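You operate a simulated robot arm through the tools that you are given. There is no shell and no other tool. Be economical: measure what you need, move in short steps, check, and stop when the job is done.

Carry out the task below with a simulated robot arm. There is one attempt and no reset: what you move stays moved.

JOB
Zero the teal box's display, then put block 59 back on line.
Fine: on block 59 blue shut, black open; white knob under the teal lid till it shows 0.00, lid shut; then black shut, blue open.

The check looks at the end state, three seconds after you hand in, the way a careful person would. Anything else that was tipped, shoved, dropped, spilled or broken makes it a failure. Lids that push on must go on centred and level and be pressed home; caps that screw on are set level and turned clockwise until they are tight.

ROBOT AND FRAMES
A 7-joint arm with a two-finger parallel gripper on a trunk, on a base that drives. Base frame: it is fixed to the floor where the robot stands at the start and does not move with it; the origin is under the middle of the robot, x ahead of it, y to its left, z up. Lengths are in cm, angles in degrees, forces in N, time in s.
With the tool pointing down near the work surface it reaches from about 10 to 64 cm from the robot's upright axis, wherever it stands. Its first joint turns from -166.0 to 166.0 degrees. Places, roughly: black handle of the right wide block [80, 10, 130]; blue-tipped handle of the right wide block [80, 0, 130]; right wide block [90, 0, 130]; teal box with the display [90, 0, 150]; teal lid over the knobs [80, 10, 150]; white knob of the teal box [80, 10, 140]. Payload 3.43 kg.
The TCP is the grasp point between the finger pads, 3.4 cm short of the fingertips. In the tool frame z runs along the fingers and y along their closing line. The gripper opens to 12.8 cm. The fingers are 2.4 cm wide and 1.2 cm thick; the gripper's body (4.8 by 13 cm) begins 9.6 cm behind the TCP.
Orientation is that of the tool frame in the base frame, as [roll, pitch, yaw] about the fixed x, y, z axes, in that order (R = Rz(yaw) Ry(pitch) Rx(roll)). With the fingers straight down and closing along the base's y, the tool's x points along the base's -x, its y along +y and its z along -z.

CONTROLS
- The arm moves only by the tool apply_moves. Its arguments are lists of equal length, an entry for each row: "translation": the shift along the base's x, y, z in cm, a list of three; "delta_rot": the turn, a rotation vector about the base's x, y, z in degrees, a list of three; "claw": the opening, from 0 (shut) to 1 (fully open). In form: {"translation": [[tx, ty, tz], ...], "delta_rot": [[ax, ay, az], ...], "claw": [claw, ...]}. A call has 1 to 10 rows; each row is the pose to reach, as a shift and turn from the pose commanded when the call began. Rows are played at 5 a second. More than 5 cm and 8.6 degrees between two rows, or a gripper value outside its range, and nothing of the call is played. Where a pose cannot be reached the arm comes as near as it can. A force on the tool above 70 N (or 10 N above the force at the start of the call, whichever is more), or a blocked arm, ends the call early, and 0.2 s more pass. The fingers move at their own pace (about 10.8 cm/s each) and stop on an object; they squeeze with about 45 N. The grip force told is the motor's: it shows also when the fingers shut on nothing. Time passes only in rows, and 0.2 s behind the last, so rows that repeat a pose let the fingers close. It gives the time, the measured TCP pose, the force on the tool (base axes), the opening and the grip force at its end, in the units of the frame above (readings bear some noise), with the torque about the TCP (base axes, N m) and any sound that the robot's microphone picked up.
- Cameras (640 x 400 px; columns grow to the right, rows downward): "scene" is now at [0.31, 14.42, 157.66]; the picture's right is [-0.09, -1.00, 0.00], its down [-0.52, 0.05, -0.85] and it looks along [0.85, -0.08, -0.53] (base axes); focal length 291 px, centre (320, 200). "wrist" rides on the gripper at [7.6, -1.1, -16] in the tool frame; the picture's right is [0.15, 0.99, 0.00], its down [-0.88, 0.13, -0.46] and it looks along [-0.45, 0.07, 0.89] (tool axes); focal length 234 px, centre (320, 200). There is no depth. A picture from a camera that has moved, and an enlarged one, comes with that camera's place and axes in the base frame and with its lens. The place of the scene camera against the robot may be out by one fixed shift of up to 1.8 cm in any direction.
- grab_frame(camera): a new picture of that camera. It takes no simulated time.
- move_column(by): slides the trunk up (or, below 0, down) by that many cm; the arm and the scene camera ride with it, the base frame stays. It gives what a move gives, with no picture.
- drive_base(legs): drives the robot by 1 to 6 legs, each [ahead, left, turn to the left] in cm, cm and degrees, along the robot's own axes; the way and the turn of a leg run together, so that a leg with both is an arc; at most 150 cm and 180 degrees a leg. The arm and the cameras ride along, it lands a little off, and it stops where it bumps. It gives what a move gives.
- head_to(pan, tilt): turns the head with the scene camera to pan (to the left, within 86 degrees either way) and tilt (down, from -29 to 69), counted from straight ahead of the robot. It gives what a move gives.
- close_up(camera, box): a new picture of the part [left, top, right, bottom] of that camera's present view, enlarged. It takes no simulated time.
- hand_in(): hands the job in; it is judged then, once.

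Go step by step. Nothing tells you exact positions but the pictures and the camera data: compare them with the known pose of the tool, close in by small moves and look again before you grip or let go. The budget is 120 turns and 90 pictures, counting those below and the enlarged ones. Unless the task says otherwise, let go and move clear before handing in, and close with one line.

The tools are called after ">>>" as name(argument=value, ...) on one line, values as JSON. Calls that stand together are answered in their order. apply_moves: Moves the arm, as the interface text tells. Its arguments: {"type":"object","properties":{"translation":{"type":"array"},"delta_rot":{"type":"array"},"claw":{"type":"array"}},"required":["translation","delta_rot","claw"]} The other tools are called the same way: move_column (by) slides the trunk up or down; drive_base (legs) drives the base; head_to (pan, tilt) turns the head that bears the scene camera; grab_frame (camera) takes a picture; close_up (camera, box) takes an enlarged picture of a part of a camera's view; hand_in () hands the job in.

At the start:

```text
time_s: 0.0
tcp_pos: [39.43, 14.67, 100.16]
tcp_rot: [-180.0, 0.0, -180.0]
wrist_force: [-0.3, -0.3, -0.8]
ft_torque: [-0.02, 0.02, -0.01]
gripper_width: 12.81
grip_force: 0.1
trunk travel left (down, up): [-27.5, 4.9]
robot x, y, heading: [-0.18, -0.19, -0.3]
head pan, tilt: [-5.1, 31.7]
```

scene: 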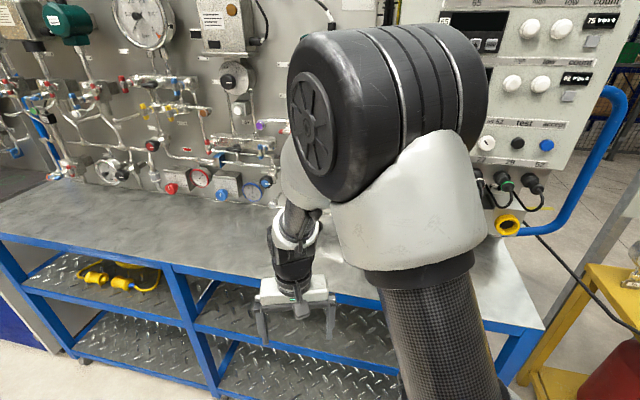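
wrist: 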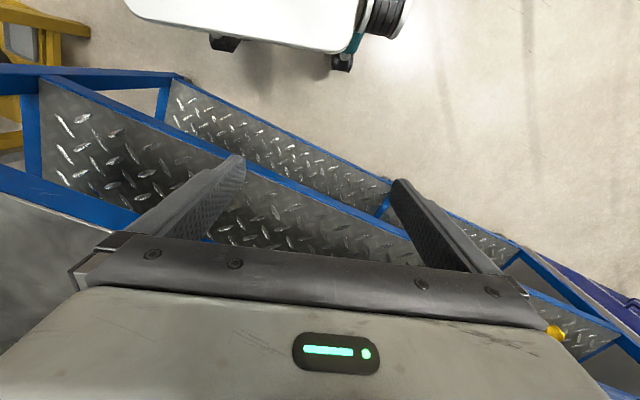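

I see a wall panel of instruments, with the arm blocking part of it. I'll raise the head to find the teal box and block 59.

>>> head_to(pan=-5, tilt=10)

>>> grab_frame(camera="scene")

```text
time_s: 0.8
tcp_pos: [39.39, 14.67, 99.96]
tcp_rot: [180.0, 0.0, 180.0]
wrist_force: [-0.8, 0.7, 0.6]
ft_torque: [-0.03, 0.02, 0.03]
gripper_width: 12.78
grip_force: 0.2
trunk travel left (down, up): [-27.5, 4.9]
robot x, y, heading: [-0.06, -0.28, 0.1]
head pan, tilt: [-5.0, 10.0]
```

```text
87 pictures are left
camera scene: at [0.63, 14.41, 161.15], right [-0.09, -1.0, 0.0], down [-0.17, 0.02, -0.98], along [0.98, -0.09, -0.17], focal length 291 px, centre (320, 200)
```

scene: 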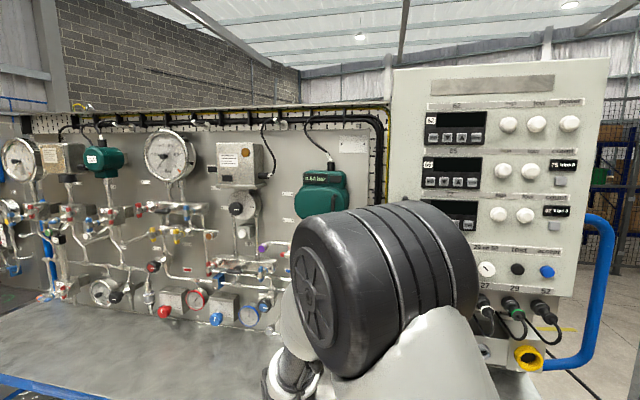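

The teal box is just behind the arm's elbow. I'll drive right so that the camera, which sits left of the arm, gets a clear view.

>>> drive_base(legs=[[0, -22, 0]])

>>> head_to(pan=10, tilt=12)

>>> grab_frame(camera="scene")

```text
time_s: 3.6
tcp_pos: [39.3, -7.86, 99.94]
tcp_rot: [180.0, 0.0, 179.8]
wrist_force: [-0.5, 0.3, 0.0]
ft_torque: [0.02, -0.01, 0.01]
gripper_width: 12.8
grip_force: 0.1
trunk travel left (down, up): [-27.5, 4.9]
robot x, y, heading: [0.16, -22.49, -0.4]
head pan, tilt: [-5.0, 10.0]
```

```text
time_s: 4.4
tcp_pos: [39.34, -7.83, 99.95]
tcp_rot: [180.0, 0.0, 179.8]
wrist_force: [0.8, 0.8, -0.3]
ft_torque: [0.01, -0.01, -0.02]
gripper_width: 12.8
grip_force: 0.1
trunk travel left (down, up): [-27.5, 4.9]
robot x, y, heading: [-0.34, -22.62, 0.1]
head pan, tilt: [10.0, 12.0]
```

```text
86 pictures are left
camera scene: at [0.57, -5.6, 160.83], right [0.17, -0.99, 0.0], down [-0.2, -0.04, -0.98], along [0.96, 0.17, -0.21], focal length 291 px, centre (320, 200)
```

scene: 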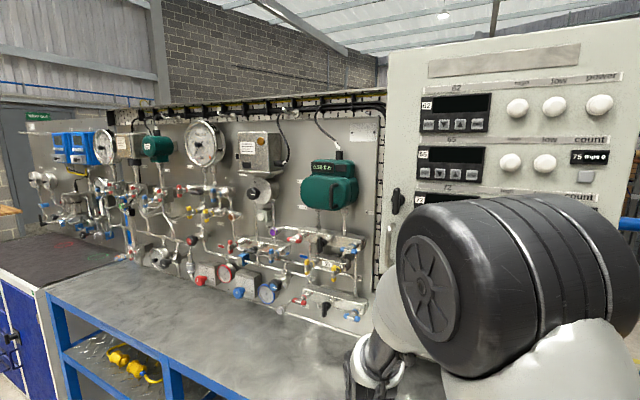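

>>> close_up(camera="scene", box=[220, 130, 390, 330])

>>> close_up(camera="scene", box=[280, 210, 380, 330])

```text
2.00 times, centred on (305, 230) of scene
camera zoom: at [0.57, -5.6, 160.83], right [0.17, -0.99, 0.0], down [-0.2, -0.04, -0.98], along [0.96, 0.17, -0.21], focal length 581 px, centre (350, 140)
```

zoom: 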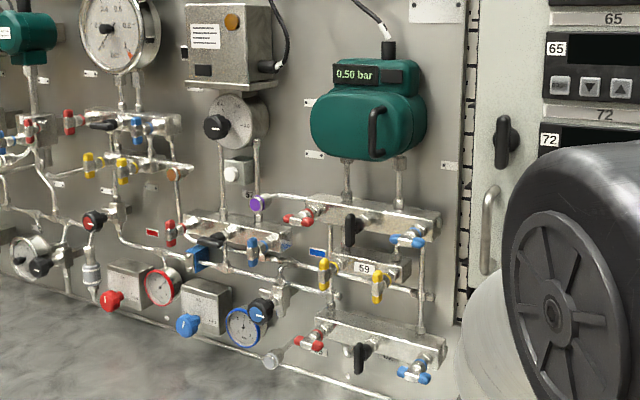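

```text
3.33 times, centred on (330, 270) of scene
camera zoom: at [0.57, -5.6, 160.83], right [0.17, -0.99, 0.0], down [-0.2, -0.04, -0.98], along [0.96, 0.17, -0.21], focal length 969 px, centre (287, -33)
```

zoom: 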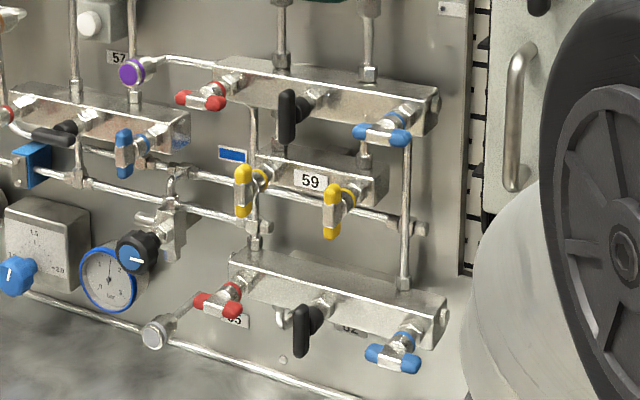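

Block 59 is the upper right manifold (red, black and blue handles), just below the teal box, which reads 0.50 bar. On it, blue is horizontal and black is vertical. Next I'll raise the arm and turn the tool to point at the wall.

>>> apply_moves(translation=[[0, 0, 3], [1, 0, 6], [2, 0, 9], [4, 0, 12], [6, 0, 15], [8, 0, 18], [10, 0, 21], [12, 0, 24], [14, 0, 26], [16, 0, 28]], delta_rot=[[0, -8.5, 0], [0, -17, 0], [0, -25.5, 0], [0, -34, 0], [0, -42.5, 0], [0, -51, 0], [0, -59.5, 0], [0, -68, 0], [0, -76.5, 0], [0, -85, 0]], claw=[1, 1, 1, 1, 1, 0.6, 0.6, 0.6, 0.5, 0.5])

>>> grab_frame(camera="scene")

>>> grab_frame(camera="wrist")

```text
time_s: 6.6
tcp_pos: [55.54, -7.84, 127.98]
tcp_rot: [177.1, 85.1, 177.2]
wrist_force: [-0.1, -0.2, 0.6]
ft_torque: [-0.04, -0.01, 0.01]
gripper_width: 6.41
grip_force: 0.1
trunk travel left (down, up): [-27.5, 4.9]
robot x, y, heading: [-0.33, -22.5, -0.3]
head pan, tilt: [10.0, 12.0]
```

```text
83 pictures are left
camera scene: at [0.59, -5.59, 160.83], right [0.17, -0.99, 0.0], down [-0.21, -0.04, -0.98], along [0.96, 0.17, -0.21], focal length 291 px, centre (320, 200)
```

scene: 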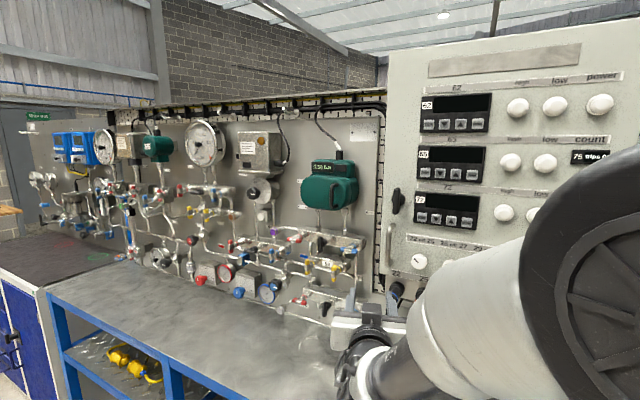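

```text
82 pictures are left
camera wrist: at [38.97, -8.98, 121.63], right [-0.01, 0.99, -0.14], down [-0.38, 0.13, 0.92], along [0.93, 0.07, 0.37], focal length 234 px, centre (320, 200)
```

wrist: 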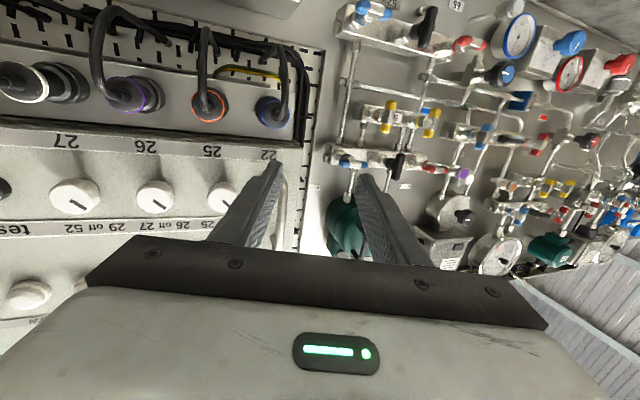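

Wrist and scene views agree: the black handle is near (81, 8, 130) and the blue one near (81, -2, 130). I'll look closer for stops and markings.

>>> close_up(camera="scene", box=[290, 150, 370, 200])

>>> close_up(camera="scene", box=[270, 215, 366, 275])

>>> close_up(camera="wrist", box=[320, 90, 480, 190])

```text
8.00 times, centred on (330, 175) of scene
camera zoom: at [0.59, -5.59, 160.83], right [0.17, -0.99, 0.0], down [-0.21, -0.04, -0.98], along [0.96, 0.17, -0.21], focal length 2325 px, centre (240, 400)
```

zoom: 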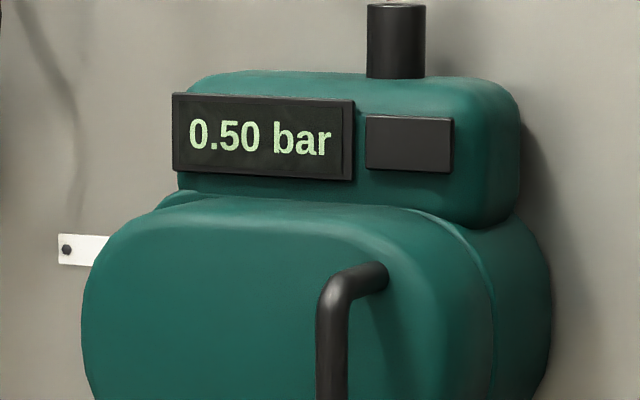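

```text
6.67 times, centred on (318, 245) of scene
camera zoom: at [0.59, -5.59, 160.83], right [0.17, -0.99, 0.0], down [-0.21, -0.04, -0.98], along [0.96, 0.17, -0.21], focal length 1937 px, centre (333, -100)
```

zoom: 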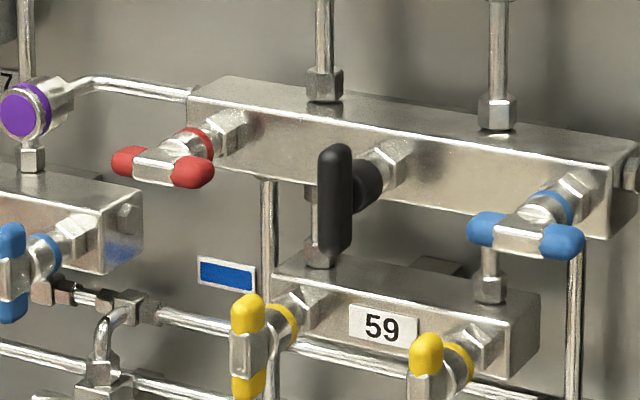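

```text
4.00 times, centred on (400, 140) of wrist
camera zoom: at [38.97, -8.98, 121.63], right [-0.01, 0.99, -0.14], down [-0.38, 0.13, 0.92], along [0.93, 0.07, 0.37], focal length 937 px, centre (0, 440)
```

zoom: 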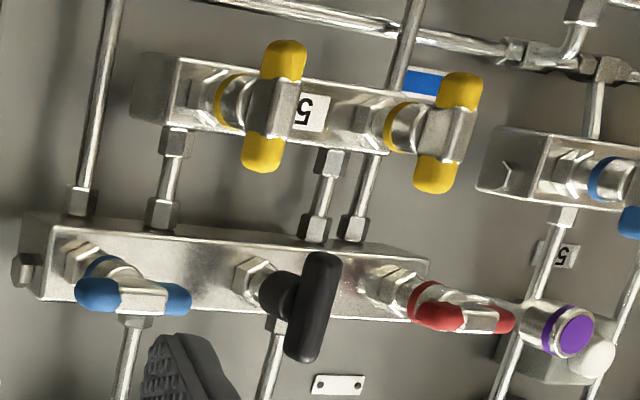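

The upper manifold is piped to the teal box. The bars lie along the block when a valve is open: on block 59 red and blue are open and black is shut. So I need blue upright and then black level. I'll level the tool first, then roll it to grip blue's horizontal bar.

>>> apply_moves(translation=[[2, 2, 1], [4, 4, 2], [4, 5.5, 2]], delta_rot=[[0, -5, 0], [0, -5, 0], [0, -5, 0]], claw=[0.35, 0.35, 0.35])

>>> apply_moves(translation=[[0, 0, 0], [0, 0, 0], [0, 0, 0], [0, 0, 0], [0, 0, 0], [0, 0, 0], [0, 0, 0], [0, 0, 0], [0, 0, 0], [0, 0, 0]], delta_rot=[[-8.5, 0, 0], [-17, 0, 0], [-25.5, 0, 0], [-34, 0, 0], [-42.5, 0, 0], [-51, 0, 0], [-59.5, 0, 0], [-68, 0, 0], [-76.5, 0, 0], [-85, 0, 0]], claw=[0.35, 0.35, 0.35, 0.35, 0.35, 0.35, 0.35, 0.35, 0.35, 0.35])

>>> grab_frame(camera="wrist")

```text
time_s: 7.4
tcp_pos: [59.27, -2.48, 130.05]
tcp_rot: [91.4, 89.7, 91.3]
wrist_force: [0.4, 0.1, -0.2]
ft_torque: [-0.01, 0.01, -0.01]
gripper_width: 4.48
grip_force: 0.1
trunk travel left (down, up): [-27.5, 4.9]
robot x, y, heading: [-0.01, -22.69, 0.0]
head pan, tilt: [10.0, 12.0]
```

```text
time_s: 9.6
tcp_pos: [59.34, -2.34, 130.07]
tcp_rot: [-90.0, 5.1, -90.0]
wrist_force: [0.1, 0.7, 0.3]
ft_torque: [-0.02, 0.0, 0.0]
gripper_width: 4.49
grip_force: 0.1
trunk travel left (down, up): [-27.5, 4.9]
robot x, y, heading: [0.14, -22.38, -0.2]
head pan, tilt: [10.0, 12.0]
```

```text
78 pictures are left
camera wrist: at [43.42, -10.01, 130.34], right [0.0, -0.06, -1.0], down [-0.46, 0.89, -0.05], along [0.89, 0.45, -0.03], focal length 234 px, centre (320, 200)
```

wrist: 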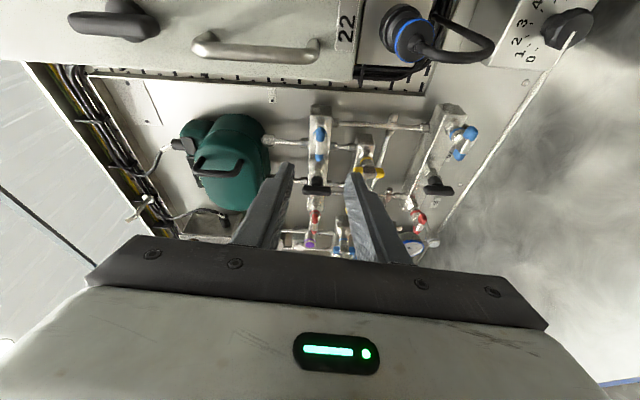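

The fingers now close vertically. The blue handle appears centred near y≈-1.2, z≈129.7; a close-up will refine that.

>>> close_up(camera="wrist", box=[280, 100, 400, 175])

```text
5.33 times, centred on (340, 138) of wrist
camera zoom: at [43.42, -10.01, 130.34], right [0.0, -0.06, -1.0], down [-0.46, 0.89, -0.05], along [0.89, 0.45, -0.03], focal length 1249 px, centre (213, 533)
```

zoom: 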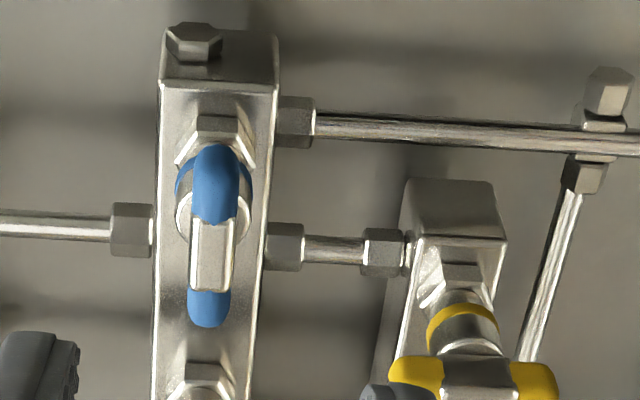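

I triangulate the blue bar at about (77, -1.6, 129.7). I'll close in, finish the roll, and check before gripping.

>>> apply_moves(translation=[[3, 0.3, -0.1], [6, 0.7, -0.4], [9, 0.7, -0.4], [12, 0.7, -0.4]], delta_rot=[[-5, 0, 0], [-5, 0, 0], [-5, 0, 0], [-5, 0, 0]], claw=[0.35, 0.35, 0.35, 0.35])

>>> grab_frame(camera="wrist")

>>> close_up(camera="scene", box=[290, 205, 386, 265])

```text
time_s: 10.6
tcp_pos: [71.44, -1.75, 129.85]
tcp_rot: [-90.0, 0.3, -89.9]
wrist_force: [-0.7, -0.1, 0.2]
ft_torque: [-0.04, 0.0, 0.02]
gripper_width: 4.49
grip_force: 0.1
trunk travel left (down, up): [-27.5, 4.9]
robot x, y, heading: [-0.19, -22.56, -0.1]
head pan, tilt: [10.0, 12.0]
```

```text
76 pictures are left
camera wrist: at [55.45, -9.35, 130.77], right [0.0, -0.14, -0.99], down [-0.46, 0.88, -0.13], along [0.89, 0.45, -0.07], focal length 234 px, centre (320, 200)
```

wrist: 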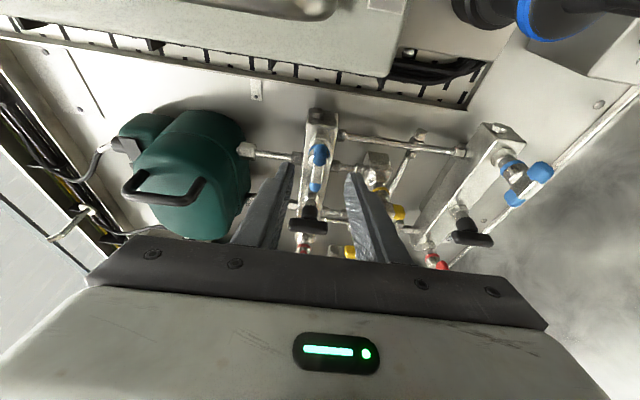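

```text
6.67 times, centred on (338, 235) of scene
camera zoom: at [0.59, -5.59, 160.83], right [0.17, -0.99, 0.0], down [-0.21, -0.04, -0.98], along [0.96, 0.17, -0.21], focal length 1937 px, centre (200, -33)
```

zoom: 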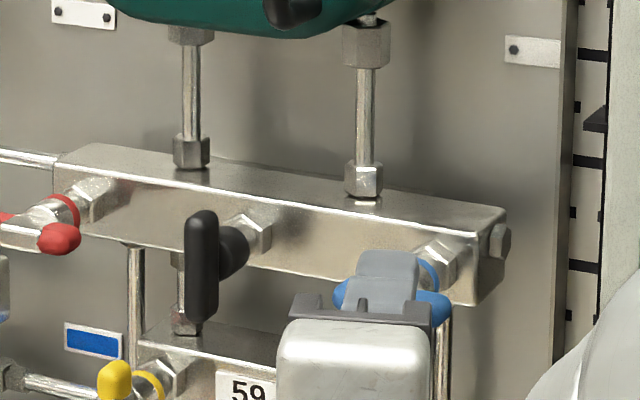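

The bar centre refines to about (78, -1.4, 129.8). I'll advance so the fingertips straddle it and close.

>>> apply_moves(translation=[[2.5, 0.4, 0], [4.8, 0.4, 0], [4.8, 0.4, 0], [4.8, 0.4, 0]], delta_rot=[[0, 0, 0], [0, 0, 0], [0, 0, 0], [0, 0, 0]], claw=[0.35, 0.35, 0.35, 0.35])

>>> close_up(camera="scene", box=[290, 205, 386, 265])

>>> close_up(camera="wrist", box=[240, 100, 400, 200])

```text
time_s: 11.6
tcp_pos: [76.32, -1.22, 129.7]
tcp_rot: [-90.0, 0.2, -90.0]
wrist_force: [-0.6, 1.1, -0.5]
ft_torque: [-0.02, -0.01, 0.03]
gripper_width: 4.49
grip_force: 0.1
trunk travel left (down, up): [-27.5, 4.9]
robot x, y, heading: [-0.16, -22.41, 0.1]
head pan, tilt: [10.0, 12.0]
```

```text
6.67 times, centred on (338, 235) of scene
camera zoom: at [0.56, -5.59, 160.83], right [0.17, -0.99, 0.0], down [-0.2, -0.04, -0.98], along [0.96, 0.17, -0.21], focal length 1937 px, centre (200, -33)
```

zoom: 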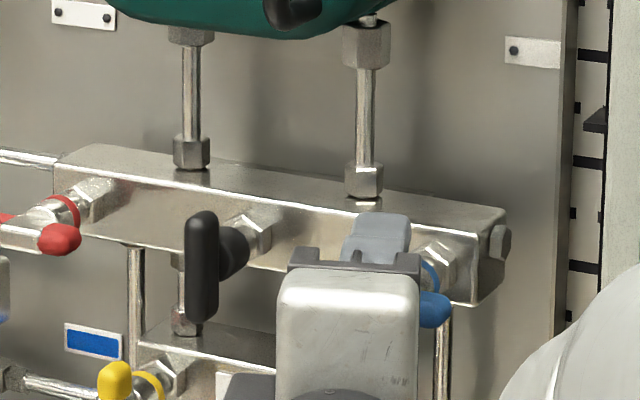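

```text
4.00 times, centred on (320, 150) of wrist
camera zoom: at [60.31, -8.71, 130.67], right [0.0, -0.14, -0.99], down [-0.46, 0.88, -0.13], along [0.89, 0.45, -0.07], focal length 937 px, centre (320, 400)
```

zoom: 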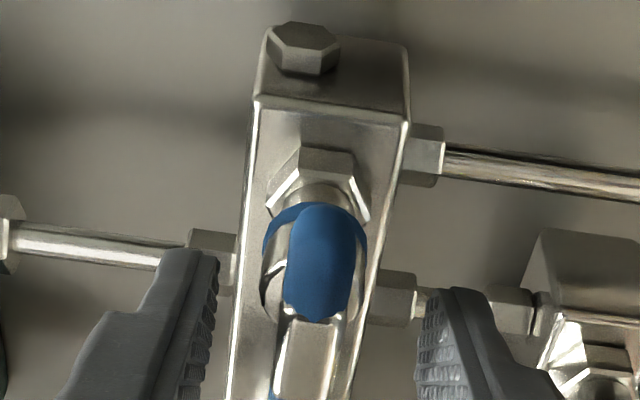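

The bar sits between the fingers. Closing now.

>>> apply_moves(translation=[[0, 0, 0], [0, 0, 0], [0, 0, 0]], delta_rot=[[0, 0, 0], [0, 0, 0], [0, 0, 0]], claw=[0.05, 0.05, 0.05])

>>> close_up(camera="wrist", box=[240, 100, 400, 200])

```text
time_s: 12.4
tcp_pos: [76.44, -1.08, 129.85]
tcp_rot: [-89.7, 0.3, -90.0]
wrist_force: [9.0, 2.5, 13.6]
ft_torque: [-0.17, -0.3, 0.37]
gripper_width: 2.08
grip_force: 45.4
trunk travel left (down, up): [-27.5, 4.9]
robot x, y, heading: [0.23, -22.42, -0.2]
head pan, tilt: [10.0, 12.0]
```

```text
4.00 times, centred on (320, 150) of wrist
camera zoom: at [60.31, -8.7, 130.88], right [0.01, -0.14, -0.99], down [-0.45, 0.88, -0.13], along [0.89, 0.45, -0.06], focal length 937 px, centre (320, 400)
```

zoom: 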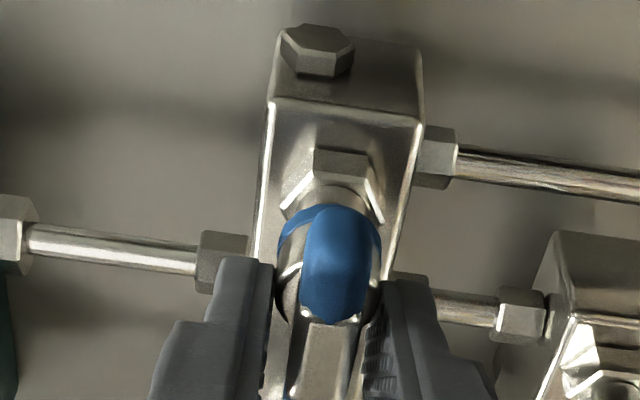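

The fingers closed to 2.08 cm, so they are on the round collar behind the bar and not the bar itself. I'll open, back off about 1 cm and close again.

>>> apply_moves(translation=[[0, 0, 0], [-0.6, -0.1, 0.1], [-1.2, -0.2, 0.1], [-1.2, -0.2, 0.1], [-1.2, -0.2, 0.1], [-1.2, -0.2, 0.1]], delta_rot=[[0, 0, 0], [0, 0, 0], [0, 0, 0], [0, 0, 0], [0, 0, 0], [0, 0, 0]], claw=[0.3, 0.3, 0.3, 0.02, 0.02, 0.02])

>>> close_up(camera="wrist", box=[240, 100, 400, 200])

```text
time_s: 13.8
tcp_pos: [75.03, -1.37, 129.94]
tcp_rot: [-89.7, 0.2, -90.0]
wrist_force: [8.8, 2.4, 13.0]
ft_torque: [-0.12, -0.46, 0.16]
gripper_width: 2.03
grip_force: 44.9
trunk travel left (down, up): [-27.5, 4.9]
robot x, y, heading: [0.18, -22.43, -0.4]
head pan, tilt: [10.0, 12.0]
```

```text
4.00 times, centred on (320, 150) of wrist
camera zoom: at [59.02, -9.04, 130.87], right [0.0, -0.14, -0.99], down [-0.45, 0.88, -0.13], along [0.89, 0.45, -0.06], focal length 937 px, centre (320, 400)
```

zoom: 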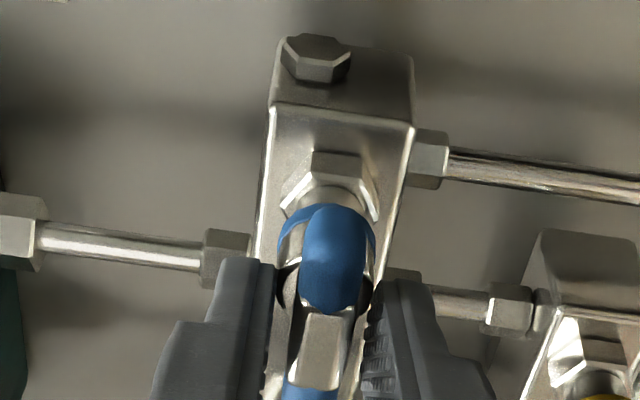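

Still on the collar (2.03 cm), so the bar stands further out than I thought. I'll back off another 1.1 cm and try again.

>>> apply_moves(translation=[[0, 0, 0], [-0.6, 0, 0.15], [-1.1, 0, 0.2], [-1.1, 0, 0.2], [-1.1, 0, 0.2], [-1.1, 0, 0.2]], delta_rot=[[0, 0, 0], [0, 0, 0], [0, 0, 0], [0, 0, 0], [0, 0, 0], [0, 0, 0]], claw=[0.3, 0.3, 0.3, 0.02, 0.02, 0.02])

>>> close_up(camera="wrist", box=[240, 100, 400, 200])

```text
time_s: 15.2
tcp_pos: [73.94, -1.49, 130.07]
tcp_rot: [-89.8, 0.2, -90.0]
wrist_force: [0.5, 0.7, 3.8]
ft_torque: [0.0, -0.1, -0.16]
gripper_width: 1.19
grip_force: 45.0
trunk travel left (down, up): [-27.5, 4.9]
robot x, y, heading: [-0.14, -22.43, -0.1]
head pan, tilt: [10.0, 12.0]
```

```text
4.00 times, centred on (320, 150) of wrist
camera zoom: at [57.92, -9.05, 130.95], right [0.0, -0.14, -0.99], down [-0.46, 0.88, -0.13], along [0.89, 0.45, -0.06], focal length 937 px, centre (320, 400)
```

zoom: 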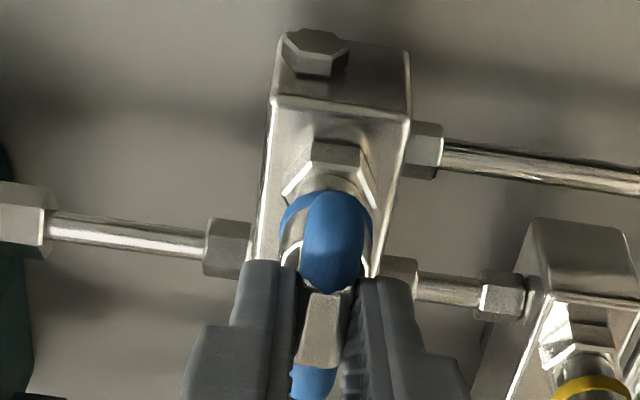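

The bar is gripped now (1.19 cm). I'll turn it clockwise 24° as a test and watch the torque.

>>> apply_moves(translation=[[0, 0, 0], [0, 0, 0], [0, 0, 0]], delta_rot=[[8, 0, 0], [16, 0, 0], [24, 0, 0]], claw=[0.02, 0.02, 0.02])

>>> close_up(camera="wrist", box=[240, 100, 400, 200])

>>> close_up(camera="scene", box=[290, 150, 386, 265])

```text
time_s: 16.0
tcp_pos: [73.8, -1.44, 130.14]
tcp_rot: [-89.9, 24.4, -89.8]
wrist_force: [-4.6, 1.5, 3.9]
ft_torque: [-0.41, -1.02, 0.79]
gripper_width: 1.35
grip_force: 44.7
trunk travel left (down, up): [-27.5, 4.9]
robot x, y, heading: [-0.23, -22.42, -0.4]
head pan, tilt: [10.0, 12.0]
```

```text
4.00 times, centred on (320, 150) of wrist
camera zoom: at [57.92, -8.86, 127.83], right [0.0, 0.27, -0.96], down [-0.46, 0.86, 0.24], along [0.89, 0.44, 0.13], focal length 937 px, centre (320, 400)
```

zoom: 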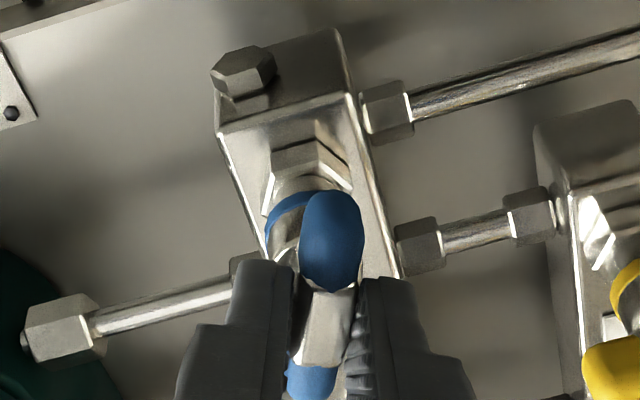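

```text
3.48 times, centred on (338, 208) of scene
camera zoom: at [0.42, -5.59, 160.84], right [0.17, -0.99, 0.0], down [-0.2, -0.04, -0.98], along [0.96, 0.17, -0.21], focal length 1011 px, centre (257, 174)
```

zoom: 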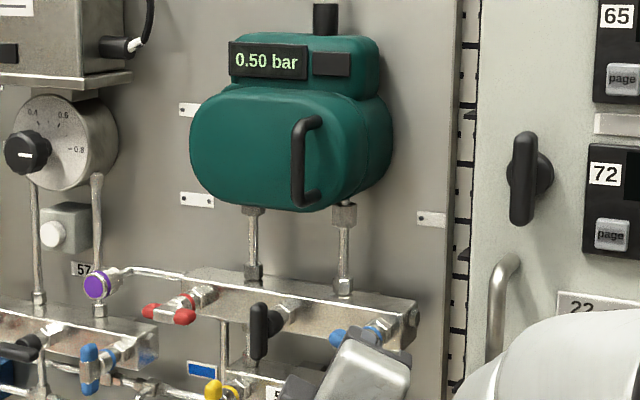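

The handle turned with the gripper against little resistance. Continuing clockwise to 90°.

>>> apply_moves(translation=[[0, 0, 0], [0, 0, 0], [0, 0, 0], [0, 0, 0], [0, 0, 0], [0, 0, 0], [0, 0, 0], [0, 0, 0], [0, 0, 0]], delta_rot=[[8, 0, 0], [16, 0, 0], [24, 0, 0], [32, 0, 0], [40, 0, 0], [48, 0, 0], [56, 0, 0], [64, 0, 0], [66, 0, 0]], claw=[0.02, 0.02, 0.02, 0.02, 0.02, 0.02, 0.02, 0.02, 0.02])

>>> close_up(camera="wrist", box=[240, 100, 400, 200])

>>> close_up(camera="scene", box=[290, 150, 386, 265])

```text
time_s: 18.0
tcp_pos: [73.7, -1.62, 129.92]
tcp_rot: [100.8, 89.7, 100.9]
wrist_force: [-11.3, -7.6, 2.5]
ft_torque: [-0.96, -0.86, -0.57]
gripper_width: 1.48
grip_force: 45.4
trunk travel left (down, up): [-27.5, 4.9]
robot x, y, heading: [0.04, -22.33, -0.6]
head pan, tilt: [10.0, 12.0]
```

```text
4.00 times, centred on (320, 150) of wrist
camera zoom: at [57.67, -2.69, 122.21], right [0.0, 0.99, -0.14], down [-0.45, 0.13, 0.88], along [0.89, 0.06, 0.45], focal length 937 px, centre (320, 400)
```

zoom: 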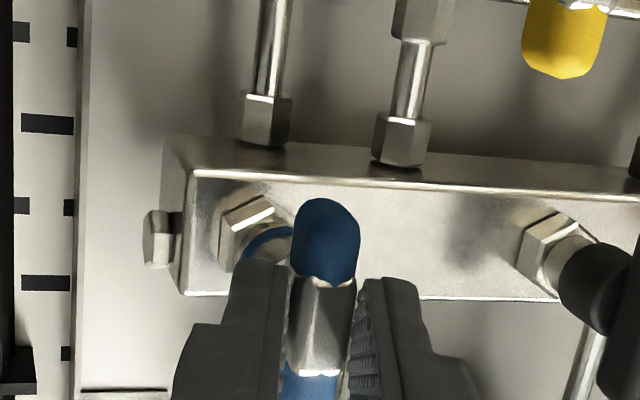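

```text
3.48 times, centred on (338, 208) of scene
camera zoom: at [0.36, -5.69, 160.84], right [0.17, -0.99, 0.0], down [-0.2, -0.03, -0.98], along [0.96, 0.17, -0.21], focal length 1011 px, centre (257, 174)
```

zoom: 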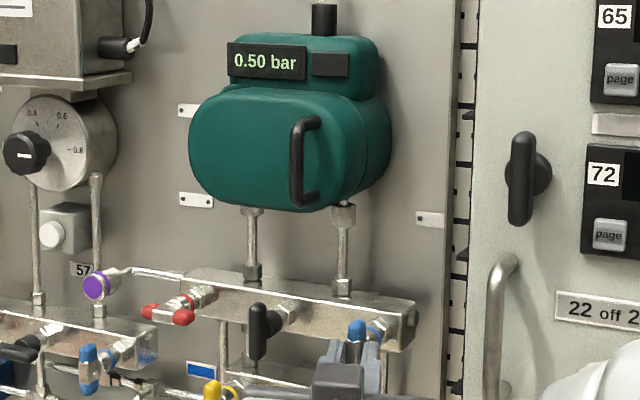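

Blue looks upright. I'll let go, back out and check its angle.

>>> apply_moves(translation=[[0, 0, 0], [0, 0, 0], [-3, 0, 0], [-6, 0, 0], [-9, 2, 0]], delta_rot=[[0, 0, 0], [0, 0, 0], [0, 0, 0], [0, 0, 0], [0, 0, 0]], claw=[0.35, 0.35, 0.35, 0.35, 0.35])

>>> close_up(camera="wrist", box=[260, 100, 420, 200])

>>> close_up(camera="scene", box=[290, 150, 386, 265])

```text
time_s: 19.2
tcp_pos: [64.89, 0.2, 129.99]
tcp_rot: [89.6, 89.7, 89.5]
wrist_force: [-0.5, -0.1, -1.2]
ft_torque: [-0.01, 0.01, 0.01]
gripper_width: 4.49
grip_force: 0.0
trunk travel left (down, up): [-27.5, 4.9]
robot x, y, heading: [-0.05, -22.43, -0.6]
head pan, tilt: [10.0, 12.0]
```

```text
4.00 times, centred on (340, 150) of wrist
camera zoom: at [49.0, -0.88, 122.37], right [0.0, 0.99, -0.14], down [-0.46, 0.13, 0.88], along [0.89, 0.07, 0.45], focal length 937 px, centre (240, 400)
```

zoom: 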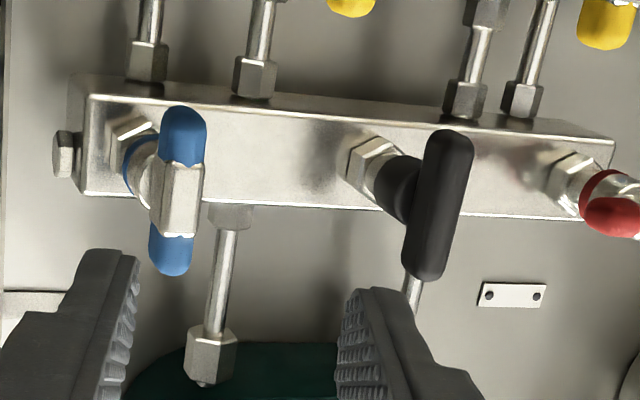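

```text
3.48 times, centred on (338, 208) of scene
camera zoom: at [0.55, -5.59, 160.83], right [0.17, -0.99, 0.0], down [-0.2, -0.04, -0.98], along [0.96, 0.17, -0.21], focal length 1011 px, centre (257, 174)
```

zoom: 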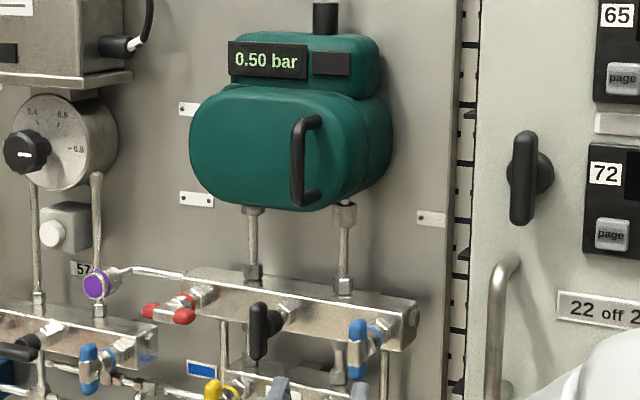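

>>> close_up(camera="scene", box=[320, 225, 368, 255])

```text
13.33 times, centred on (344, 240) of scene
camera zoom: at [0.55, -5.59, 160.83], right [0.17, -0.99, 0.0], down [-0.2, -0.04, -0.98], along [0.96, 0.17, -0.21], focal length 3874 px, centre (0, -333)
```

zoom: 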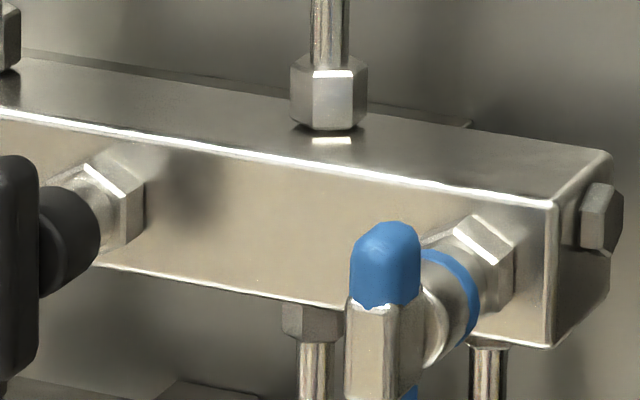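

>>> close_up(camera="scene", box=[330, 235, 378, 265])

```text
13.33 times, centred on (354, 250) of scene
camera zoom: at [0.55, -5.59, 160.83], right [0.17, -0.99, 0.0], down [-0.2, -0.04, -0.98], along [0.96, 0.17, -0.21], focal length 3874 px, centre (-133, -467)
```

zoom: 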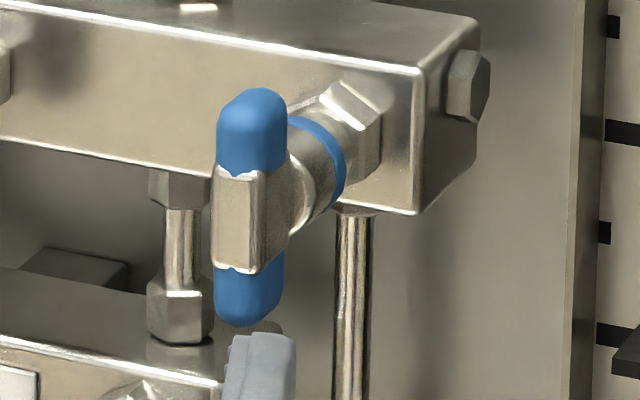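

Blue is upright and shut. The black bar is at about (80, 7.1, 129.7), deeper than blue, and the tool is already oriented to grip its vertical bar.

>>> apply_moves(translation=[[0, 3.5, 0], [3, 7, -0.3], [6, 7, -0.3], [9, 7, -0.3], [9, 7, -0.3]], delta_rot=[[0, 0, 0], [0, 0, 0], [0, 0, 0], [0, 0, 0], [0, 0, 0]], claw=[0.35, 0.35, 0.35, 0.35, 0.35])

>>> close_up(camera="wrist", box=[240, 100, 400, 200])

```text
time_s: 20.4
tcp_pos: [73.96, 7.41, 129.64]
tcp_rot: [93.7, 89.9, 93.7]
wrist_force: [0.6, 0.0, 0.0]
ft_torque: [0.02, -0.03, -0.03]
gripper_width: 4.47
grip_force: 0.0
trunk travel left (down, up): [-27.5, 4.9]
robot x, y, heading: [-0.37, -22.7, -0.1]
head pan, tilt: [10.0, 12.0]
```

```text
4.00 times, centred on (320, 150) of wrist
camera zoom: at [57.93, 6.35, 122.04], right [0.0, 0.99, -0.14], down [-0.46, 0.13, 0.88], along [0.89, 0.07, 0.45], focal length 937 px, centre (320, 400)
```

zoom: 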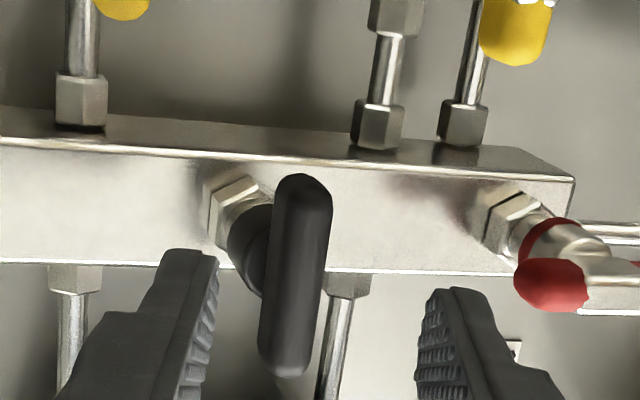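

>>> apply_moves(translation=[[1.5, -0.4, 0], [2.3, -0.4, 0], [2.3, -0.4, 0], [2.3, -0.4, 0], [2.3, -0.4, 0]], delta_rot=[[0, 0, 0], [0, 0, 0], [0, 0, 0], [0, 0, 0], [0, 0, 0]], claw=[0.35, 0.35, 0.02, 0.02, 0.02])

>>> close_up(camera="wrist", box=[240, 100, 400, 200])

```text
time_s: 21.6
tcp_pos: [76.11, 6.88, 129.7]
tcp_rot: [90.4, 89.8, 90.2]
wrist_force: [-1.1, -6.0, -1.9]
ft_torque: [-0.7, 0.02, -0.45]
gripper_width: 1.38
grip_force: 45.0
trunk travel left (down, up): [-27.5, 4.9]
robot x, y, heading: [-0.27, -22.61, -0.1]
head pan, tilt: [10.0, 12.0]
```

```text
4.00 times, centred on (320, 150) of wrist
camera zoom: at [60.2, 5.92, 122.03], right [0.0, 0.99, -0.14], down [-0.46, 0.13, 0.88], along [0.89, 0.06, 0.45], focal length 937 px, centre (320, 400)
```

zoom: 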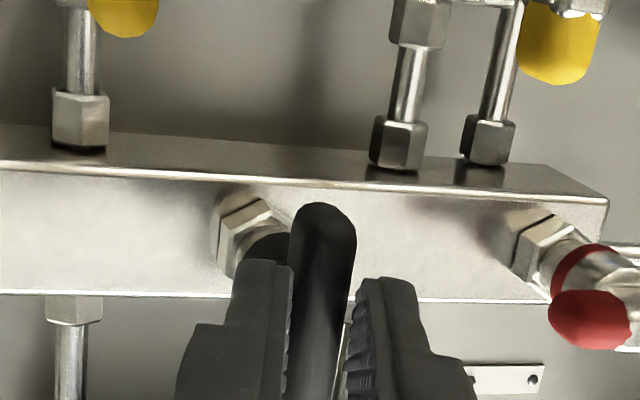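

Gripped at 1.38 cm. I'll turn counter-clockwise, the usual opening direction, as a test.

>>> apply_moves(translation=[[0, 0, 0], [0, 0, 0], [0, 0, 0]], delta_rot=[[-8, 0, 0], [-16, 0, 0], [-24, 0, 0]], claw=[0.02, 0.02, 0.02])

>>> close_up(camera="wrist", box=[240, 100, 400, 200])

```text
time_s: 22.4
tcp_pos: [75.91, 6.99, 129.7]
tcp_rot: [-90.0, 66.2, -90.0]
wrist_force: [-19.0, -12.6, -1.8]
ft_torque: [0.5, 1.17, -1.09]
gripper_width: 1.35
grip_force: 45.2
trunk travel left (down, up): [-27.5, 4.9]
robot x, y, heading: [-0.01, -22.61, -0.3]
head pan, tilt: [10.0, 12.0]
```

```text
4.00 times, centred on (320, 150) of wrist
camera zoom: at [59.99, 2.89, 123.17], right [0.0, 0.85, -0.53], down [-0.46, 0.48, 0.75], along [0.89, 0.24, 0.39], focal length 937 px, centre (320, 400)
```

zoom: 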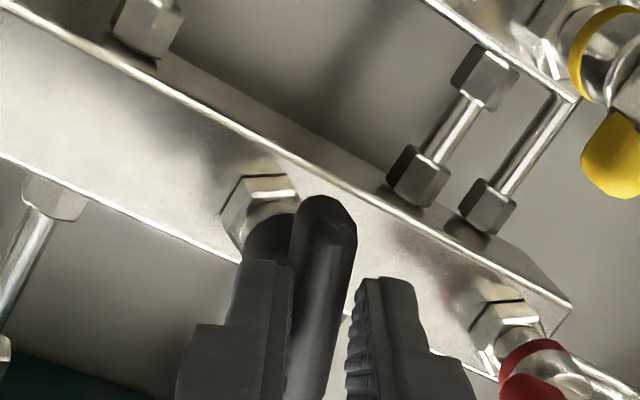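

It turns. Continuing to 90°, easing x and y slightly for the side load.

>>> apply_moves(translation=[[-0.1, -0.1, 0], [-0.2, -0.2, 0], [-0.2, -0.2, 0], [-0.2, -0.2, 0], [-0.2, -0.2, 0], [-0.2, -0.2, 0], [-0.2, -0.2, 0], [-0.2, -0.2, 0], [-0.2, -0.2, 0]], delta_rot=[[-8, 0, 0], [-16, 0, 0], [-24, 0, 0], [-32, 0, 0], [-40, 0, 0], [-48, 0, 0], [-56, 0, 0], [-64, 0, 0], [-67, 0, 0]], claw=[0.02, 0.02, 0.02, 0.02, 0.02, 0.02, 0.02, 0.02, 0.02])

>>> close_up(camera="wrist", box=[240, 100, 400, 200])

>>> close_up(camera="scene", box=[290, 150, 386, 265])

```text
time_s: 24.4
tcp_pos: [75.81, 6.94, 129.94]
tcp_rot: [-89.8, -0.7, -90.0]
wrist_force: [-9.5, 0.1, 8.7]
ft_torque: [1.24, -0.4, -0.08]
gripper_width: 1.19
grip_force: 44.7
trunk travel left (down, up): [-27.5, 4.9]
robot x, y, heading: [-0.25, -22.46, -0.2]
head pan, tilt: [10.0, 12.0]
```

```text
4.00 times, centred on (320, 150) of wrist
camera zoom: at [59.83, -0.66, 131.02], right [0.0, -0.16, -0.99], down [-0.46, 0.88, -0.14], along [0.89, 0.45, -0.07], focal length 937 px, centre (320, 400)
```

zoom: 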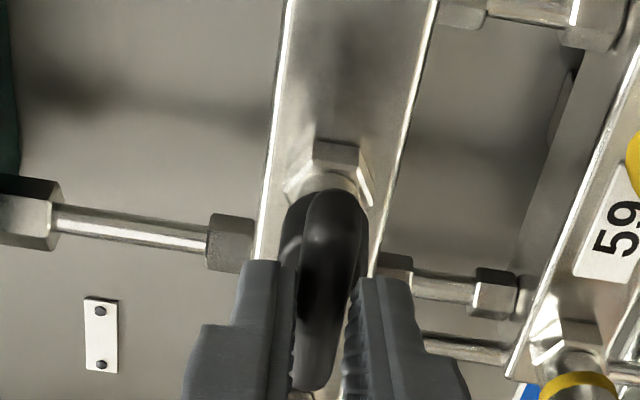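

```text
3.48 times, centred on (338, 208) of scene
camera zoom: at [0.31, -5.65, 160.84], right [0.17, -0.99, 0.0], down [-0.2, -0.03, -0.98], along [0.96, 0.17, -0.21], focal length 1011 px, centre (257, 174)
```

zoom: 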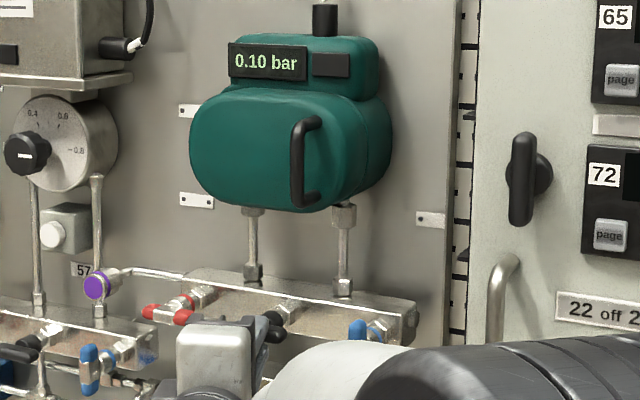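

Now the display reads 0.10 bar, the true zero offset, so black is open. I'll release, back out, turn the tool with the camera below, and rise to look at the teal lid.

>>> apply_moves(translation=[[0, 0, 0], [0, 0, 0], [-3, 0, 0], [-6, 0, 0], [-10, 0, 0], [-14, 0, 2]], delta_rot=[[0, 0, 0], [0, 0, 0], [0, 0, 0], [0, 0, 0], [0, 0, 0], [0, 0, 0]], claw=[0.35, 0.35, 0.35, 0.35, 0.35, 0.35])

>>> apply_moves(translation=[[0, 0, 1], [0, 0, 2], [0, 0, 3], [0, 0, 4], [0, 0, 5], [0, 0, 6], [0, 0, 7], [0, 0, 8], [0, 0, 10], [0, -1, 12]], delta_rot=[[8.6, 0, 0], [17.2, 0, 0], [25.8, 0, 0], [34.4, 0, 0], [43, 0, 0], [51.6, 0, 0], [60.2, 0, 0], [68.8, 0, 0], [77.4, 0, 0], [86, 0, 0]], claw=[0.35, 0.35, 0.35, 0.35, 0.35, 0.35, 0.35, 0.35, 0.35, 0.35])

>>> grab_frame(camera="wrist")

>>> grab_frame(camera="scene")

```text
time_s: 25.8
tcp_pos: [61.76, 6.95, 131.45]
tcp_rot: [-90.1, -0.8, -90.0]
wrist_force: [0.2, -1.0, 0.0]
ft_torque: [0.01, 0.0, 0.0]
gripper_width: 4.47
grip_force: 0.0
trunk travel left (down, up): [-27.5, 4.9]
robot x, y, heading: [-0.09, -22.32, -0.5]
head pan, tilt: [10.0, 12.0]
```

```text
time_s: 28.0
tcp_pos: [61.99, 5.91, 143.59]
tcp_rot: [-90.5, 85.4, -90.4]
wrist_force: [0.2, -0.3, -0.1]
ft_torque: [0.01, 0.03, 0.01]
gripper_width: 4.49
grip_force: 0.1
trunk travel left (down, up): [-27.5, 4.9]
robot x, y, heading: [0.02, -22.14, -0.2]
head pan, tilt: [10.0, 12.0]
```

```text
56 pictures are left
camera wrist: at [46.0, 4.18, 136.05], right [0.0, 0.97, -0.23], down [-0.46, 0.2, 0.87], along [0.89, 0.1, 0.44], focal length 234 px, centre (320, 200)
```

wrist: 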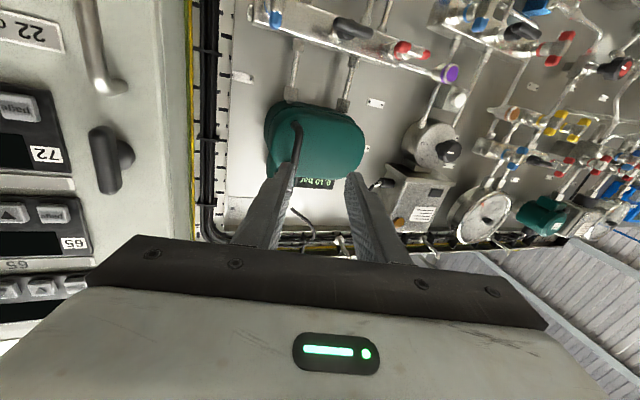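

```text
55 pictures are left
camera scene: at [0.55, -5.6, 160.83], right [0.17, -0.99, 0.0], down [-0.2, -0.04, -0.98], along [0.96, 0.17, -0.21], focal length 291 px, centre (320, 200)
```

scene: 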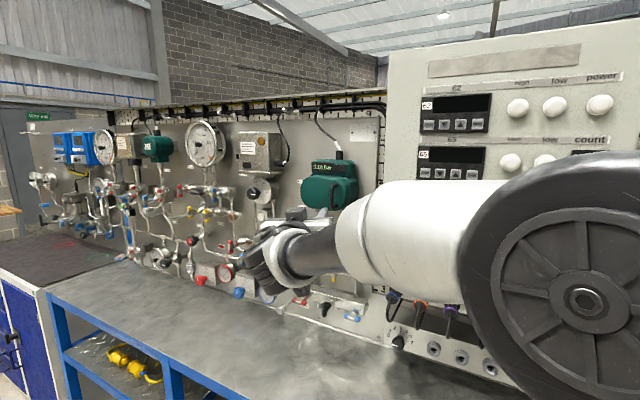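

>>> close_up(camera="wrist", box=[240, 90, 400, 190])

>>> close_up(camera="scene", box=[290, 150, 370, 220])

```text
4.00 times, centred on (320, 140) of wrist
camera zoom: at [46.0, 4.18, 136.05], right [0.0, 0.97, -0.23], down [-0.46, 0.2, 0.87], along [0.89, 0.1, 0.44], focal length 937 px, centre (320, 440)
```

zoom: 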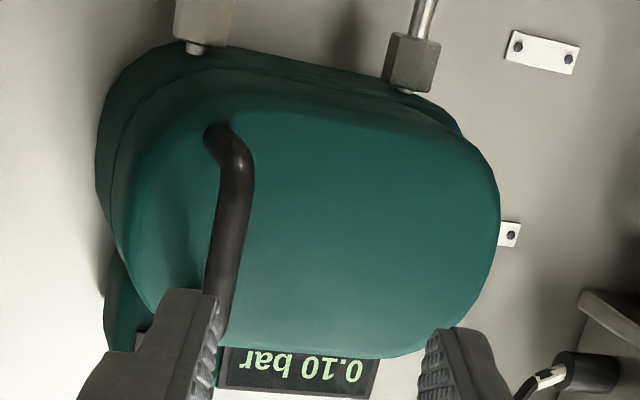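

```text
5.71 times, centred on (330, 185) of scene
camera zoom: at [0.55, -5.6, 160.83], right [0.17, -0.99, 0.0], down [-0.2, -0.04, -0.98], along [0.96, 0.17, -0.21], focal length 1660 px, centre (263, 286)
```

zoom: 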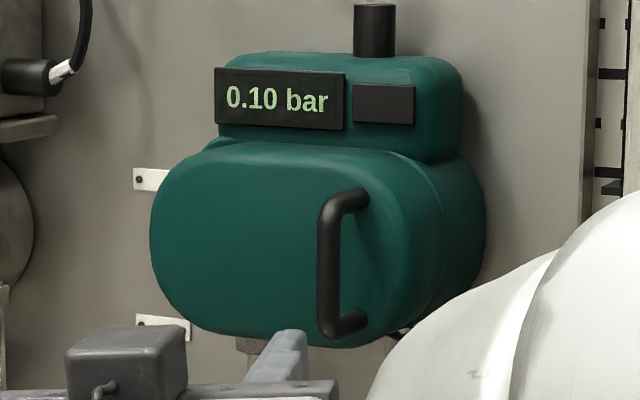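

The lid is the rounded front cover with a vertical bar handle at about (76, 3, 145), so the hinge is probably on the left edge near y≈13.5. I'll approach the bar.

>>> apply_moves(translation=[[0, -1.5, 1], [3, -2.9, 1.7], [6, -2.9, 1.7], [8, -2.9, 1.7]], delta_rot=[[4, 0, 0], [4, 0, 0], [4, 0, 0], [4, 0, 0]], claw=[0.35, 0.35, 0.35, 0.35])

>>> close_up(camera="wrist", box=[240, 100, 400, 200])

>>> close_up(camera="scene", box=[290, 150, 370, 220])

```text
time_s: 29.0
tcp_pos: [70.13, 2.96, 144.84]
tcp_rot: [-92.1, 89.2, -92.0]
wrist_force: [0.3, -0.2, 0.3]
ft_torque: [0.02, 0.02, 0.01]
gripper_width: 4.46
grip_force: 0.1
trunk travel left (down, up): [-27.5, 4.9]
robot x, y, heading: [-0.05, -22.44, -0.3]
head pan, tilt: [10.0, 12.0]
```

```text
4.00 times, centred on (320, 150) of wrist
camera zoom: at [54.15, 1.7, 137.26], right [0.0, 0.99, -0.16], down [-0.46, 0.14, 0.88], along [0.89, 0.07, 0.45], focal length 937 px, centre (320, 400)
```

zoom: 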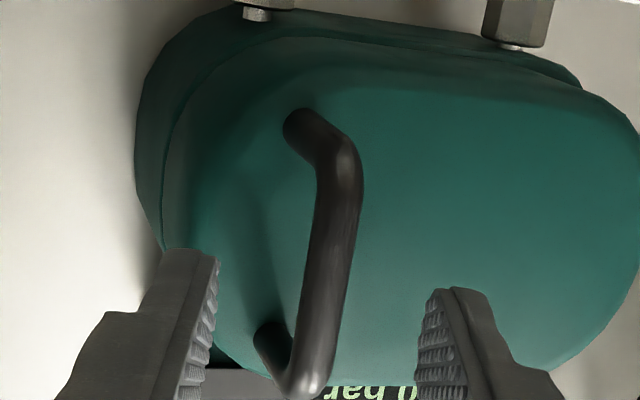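

```text
5.71 times, centred on (330, 185) of scene
camera zoom: at [0.59, -5.59, 160.83], right [0.17, -0.99, 0.0], down [-0.21, -0.04, -0.98], along [0.96, 0.17, -0.21], focal length 1660 px, centre (263, 286)
```

zoom: 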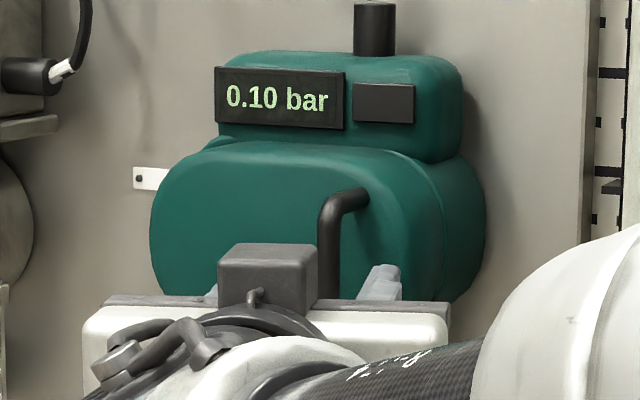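

>>> apply_moves(translation=[[2, 0, 0], [3.8, 0, 0], [3.8, 0, 0], [3.8, 0, 0], [3.8, 0, 0]], delta_rot=[[0, 0, 0], [0, 0, 0], [0, 0, 0], [0, 0, 0], [0, 0, 0]], claw=[0.35, 0.35, 0.02, 0.02, 0.02])

>>> close_up(camera="wrist", box=[240, 100, 400, 200])

```text
time_s: 30.2
tcp_pos: [73.79, 3.11, 145.17]
tcp_rot: [-95.9, 89.3, -95.8]
wrist_force: [4.6, 5.6, -1.3]
ft_torque: [1.13, 0.43, 0.11]
gripper_width: 1.07
grip_force: 44.3
trunk travel left (down, up): [-27.5, 4.9]
robot x, y, heading: [0.05, -22.46, -0.0]
head pan, tilt: [10.0, 12.0]
```

```text
4.00 times, centred on (320, 150) of wrist
camera zoom: at [57.87, 1.84, 137.51], right [0.0, 0.99, -0.16], down [-0.45, 0.14, 0.88], along [0.89, 0.07, 0.45], focal length 937 px, centre (320, 400)
```

zoom: 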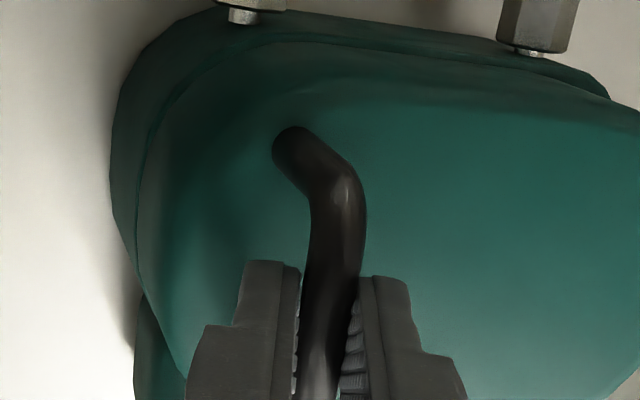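

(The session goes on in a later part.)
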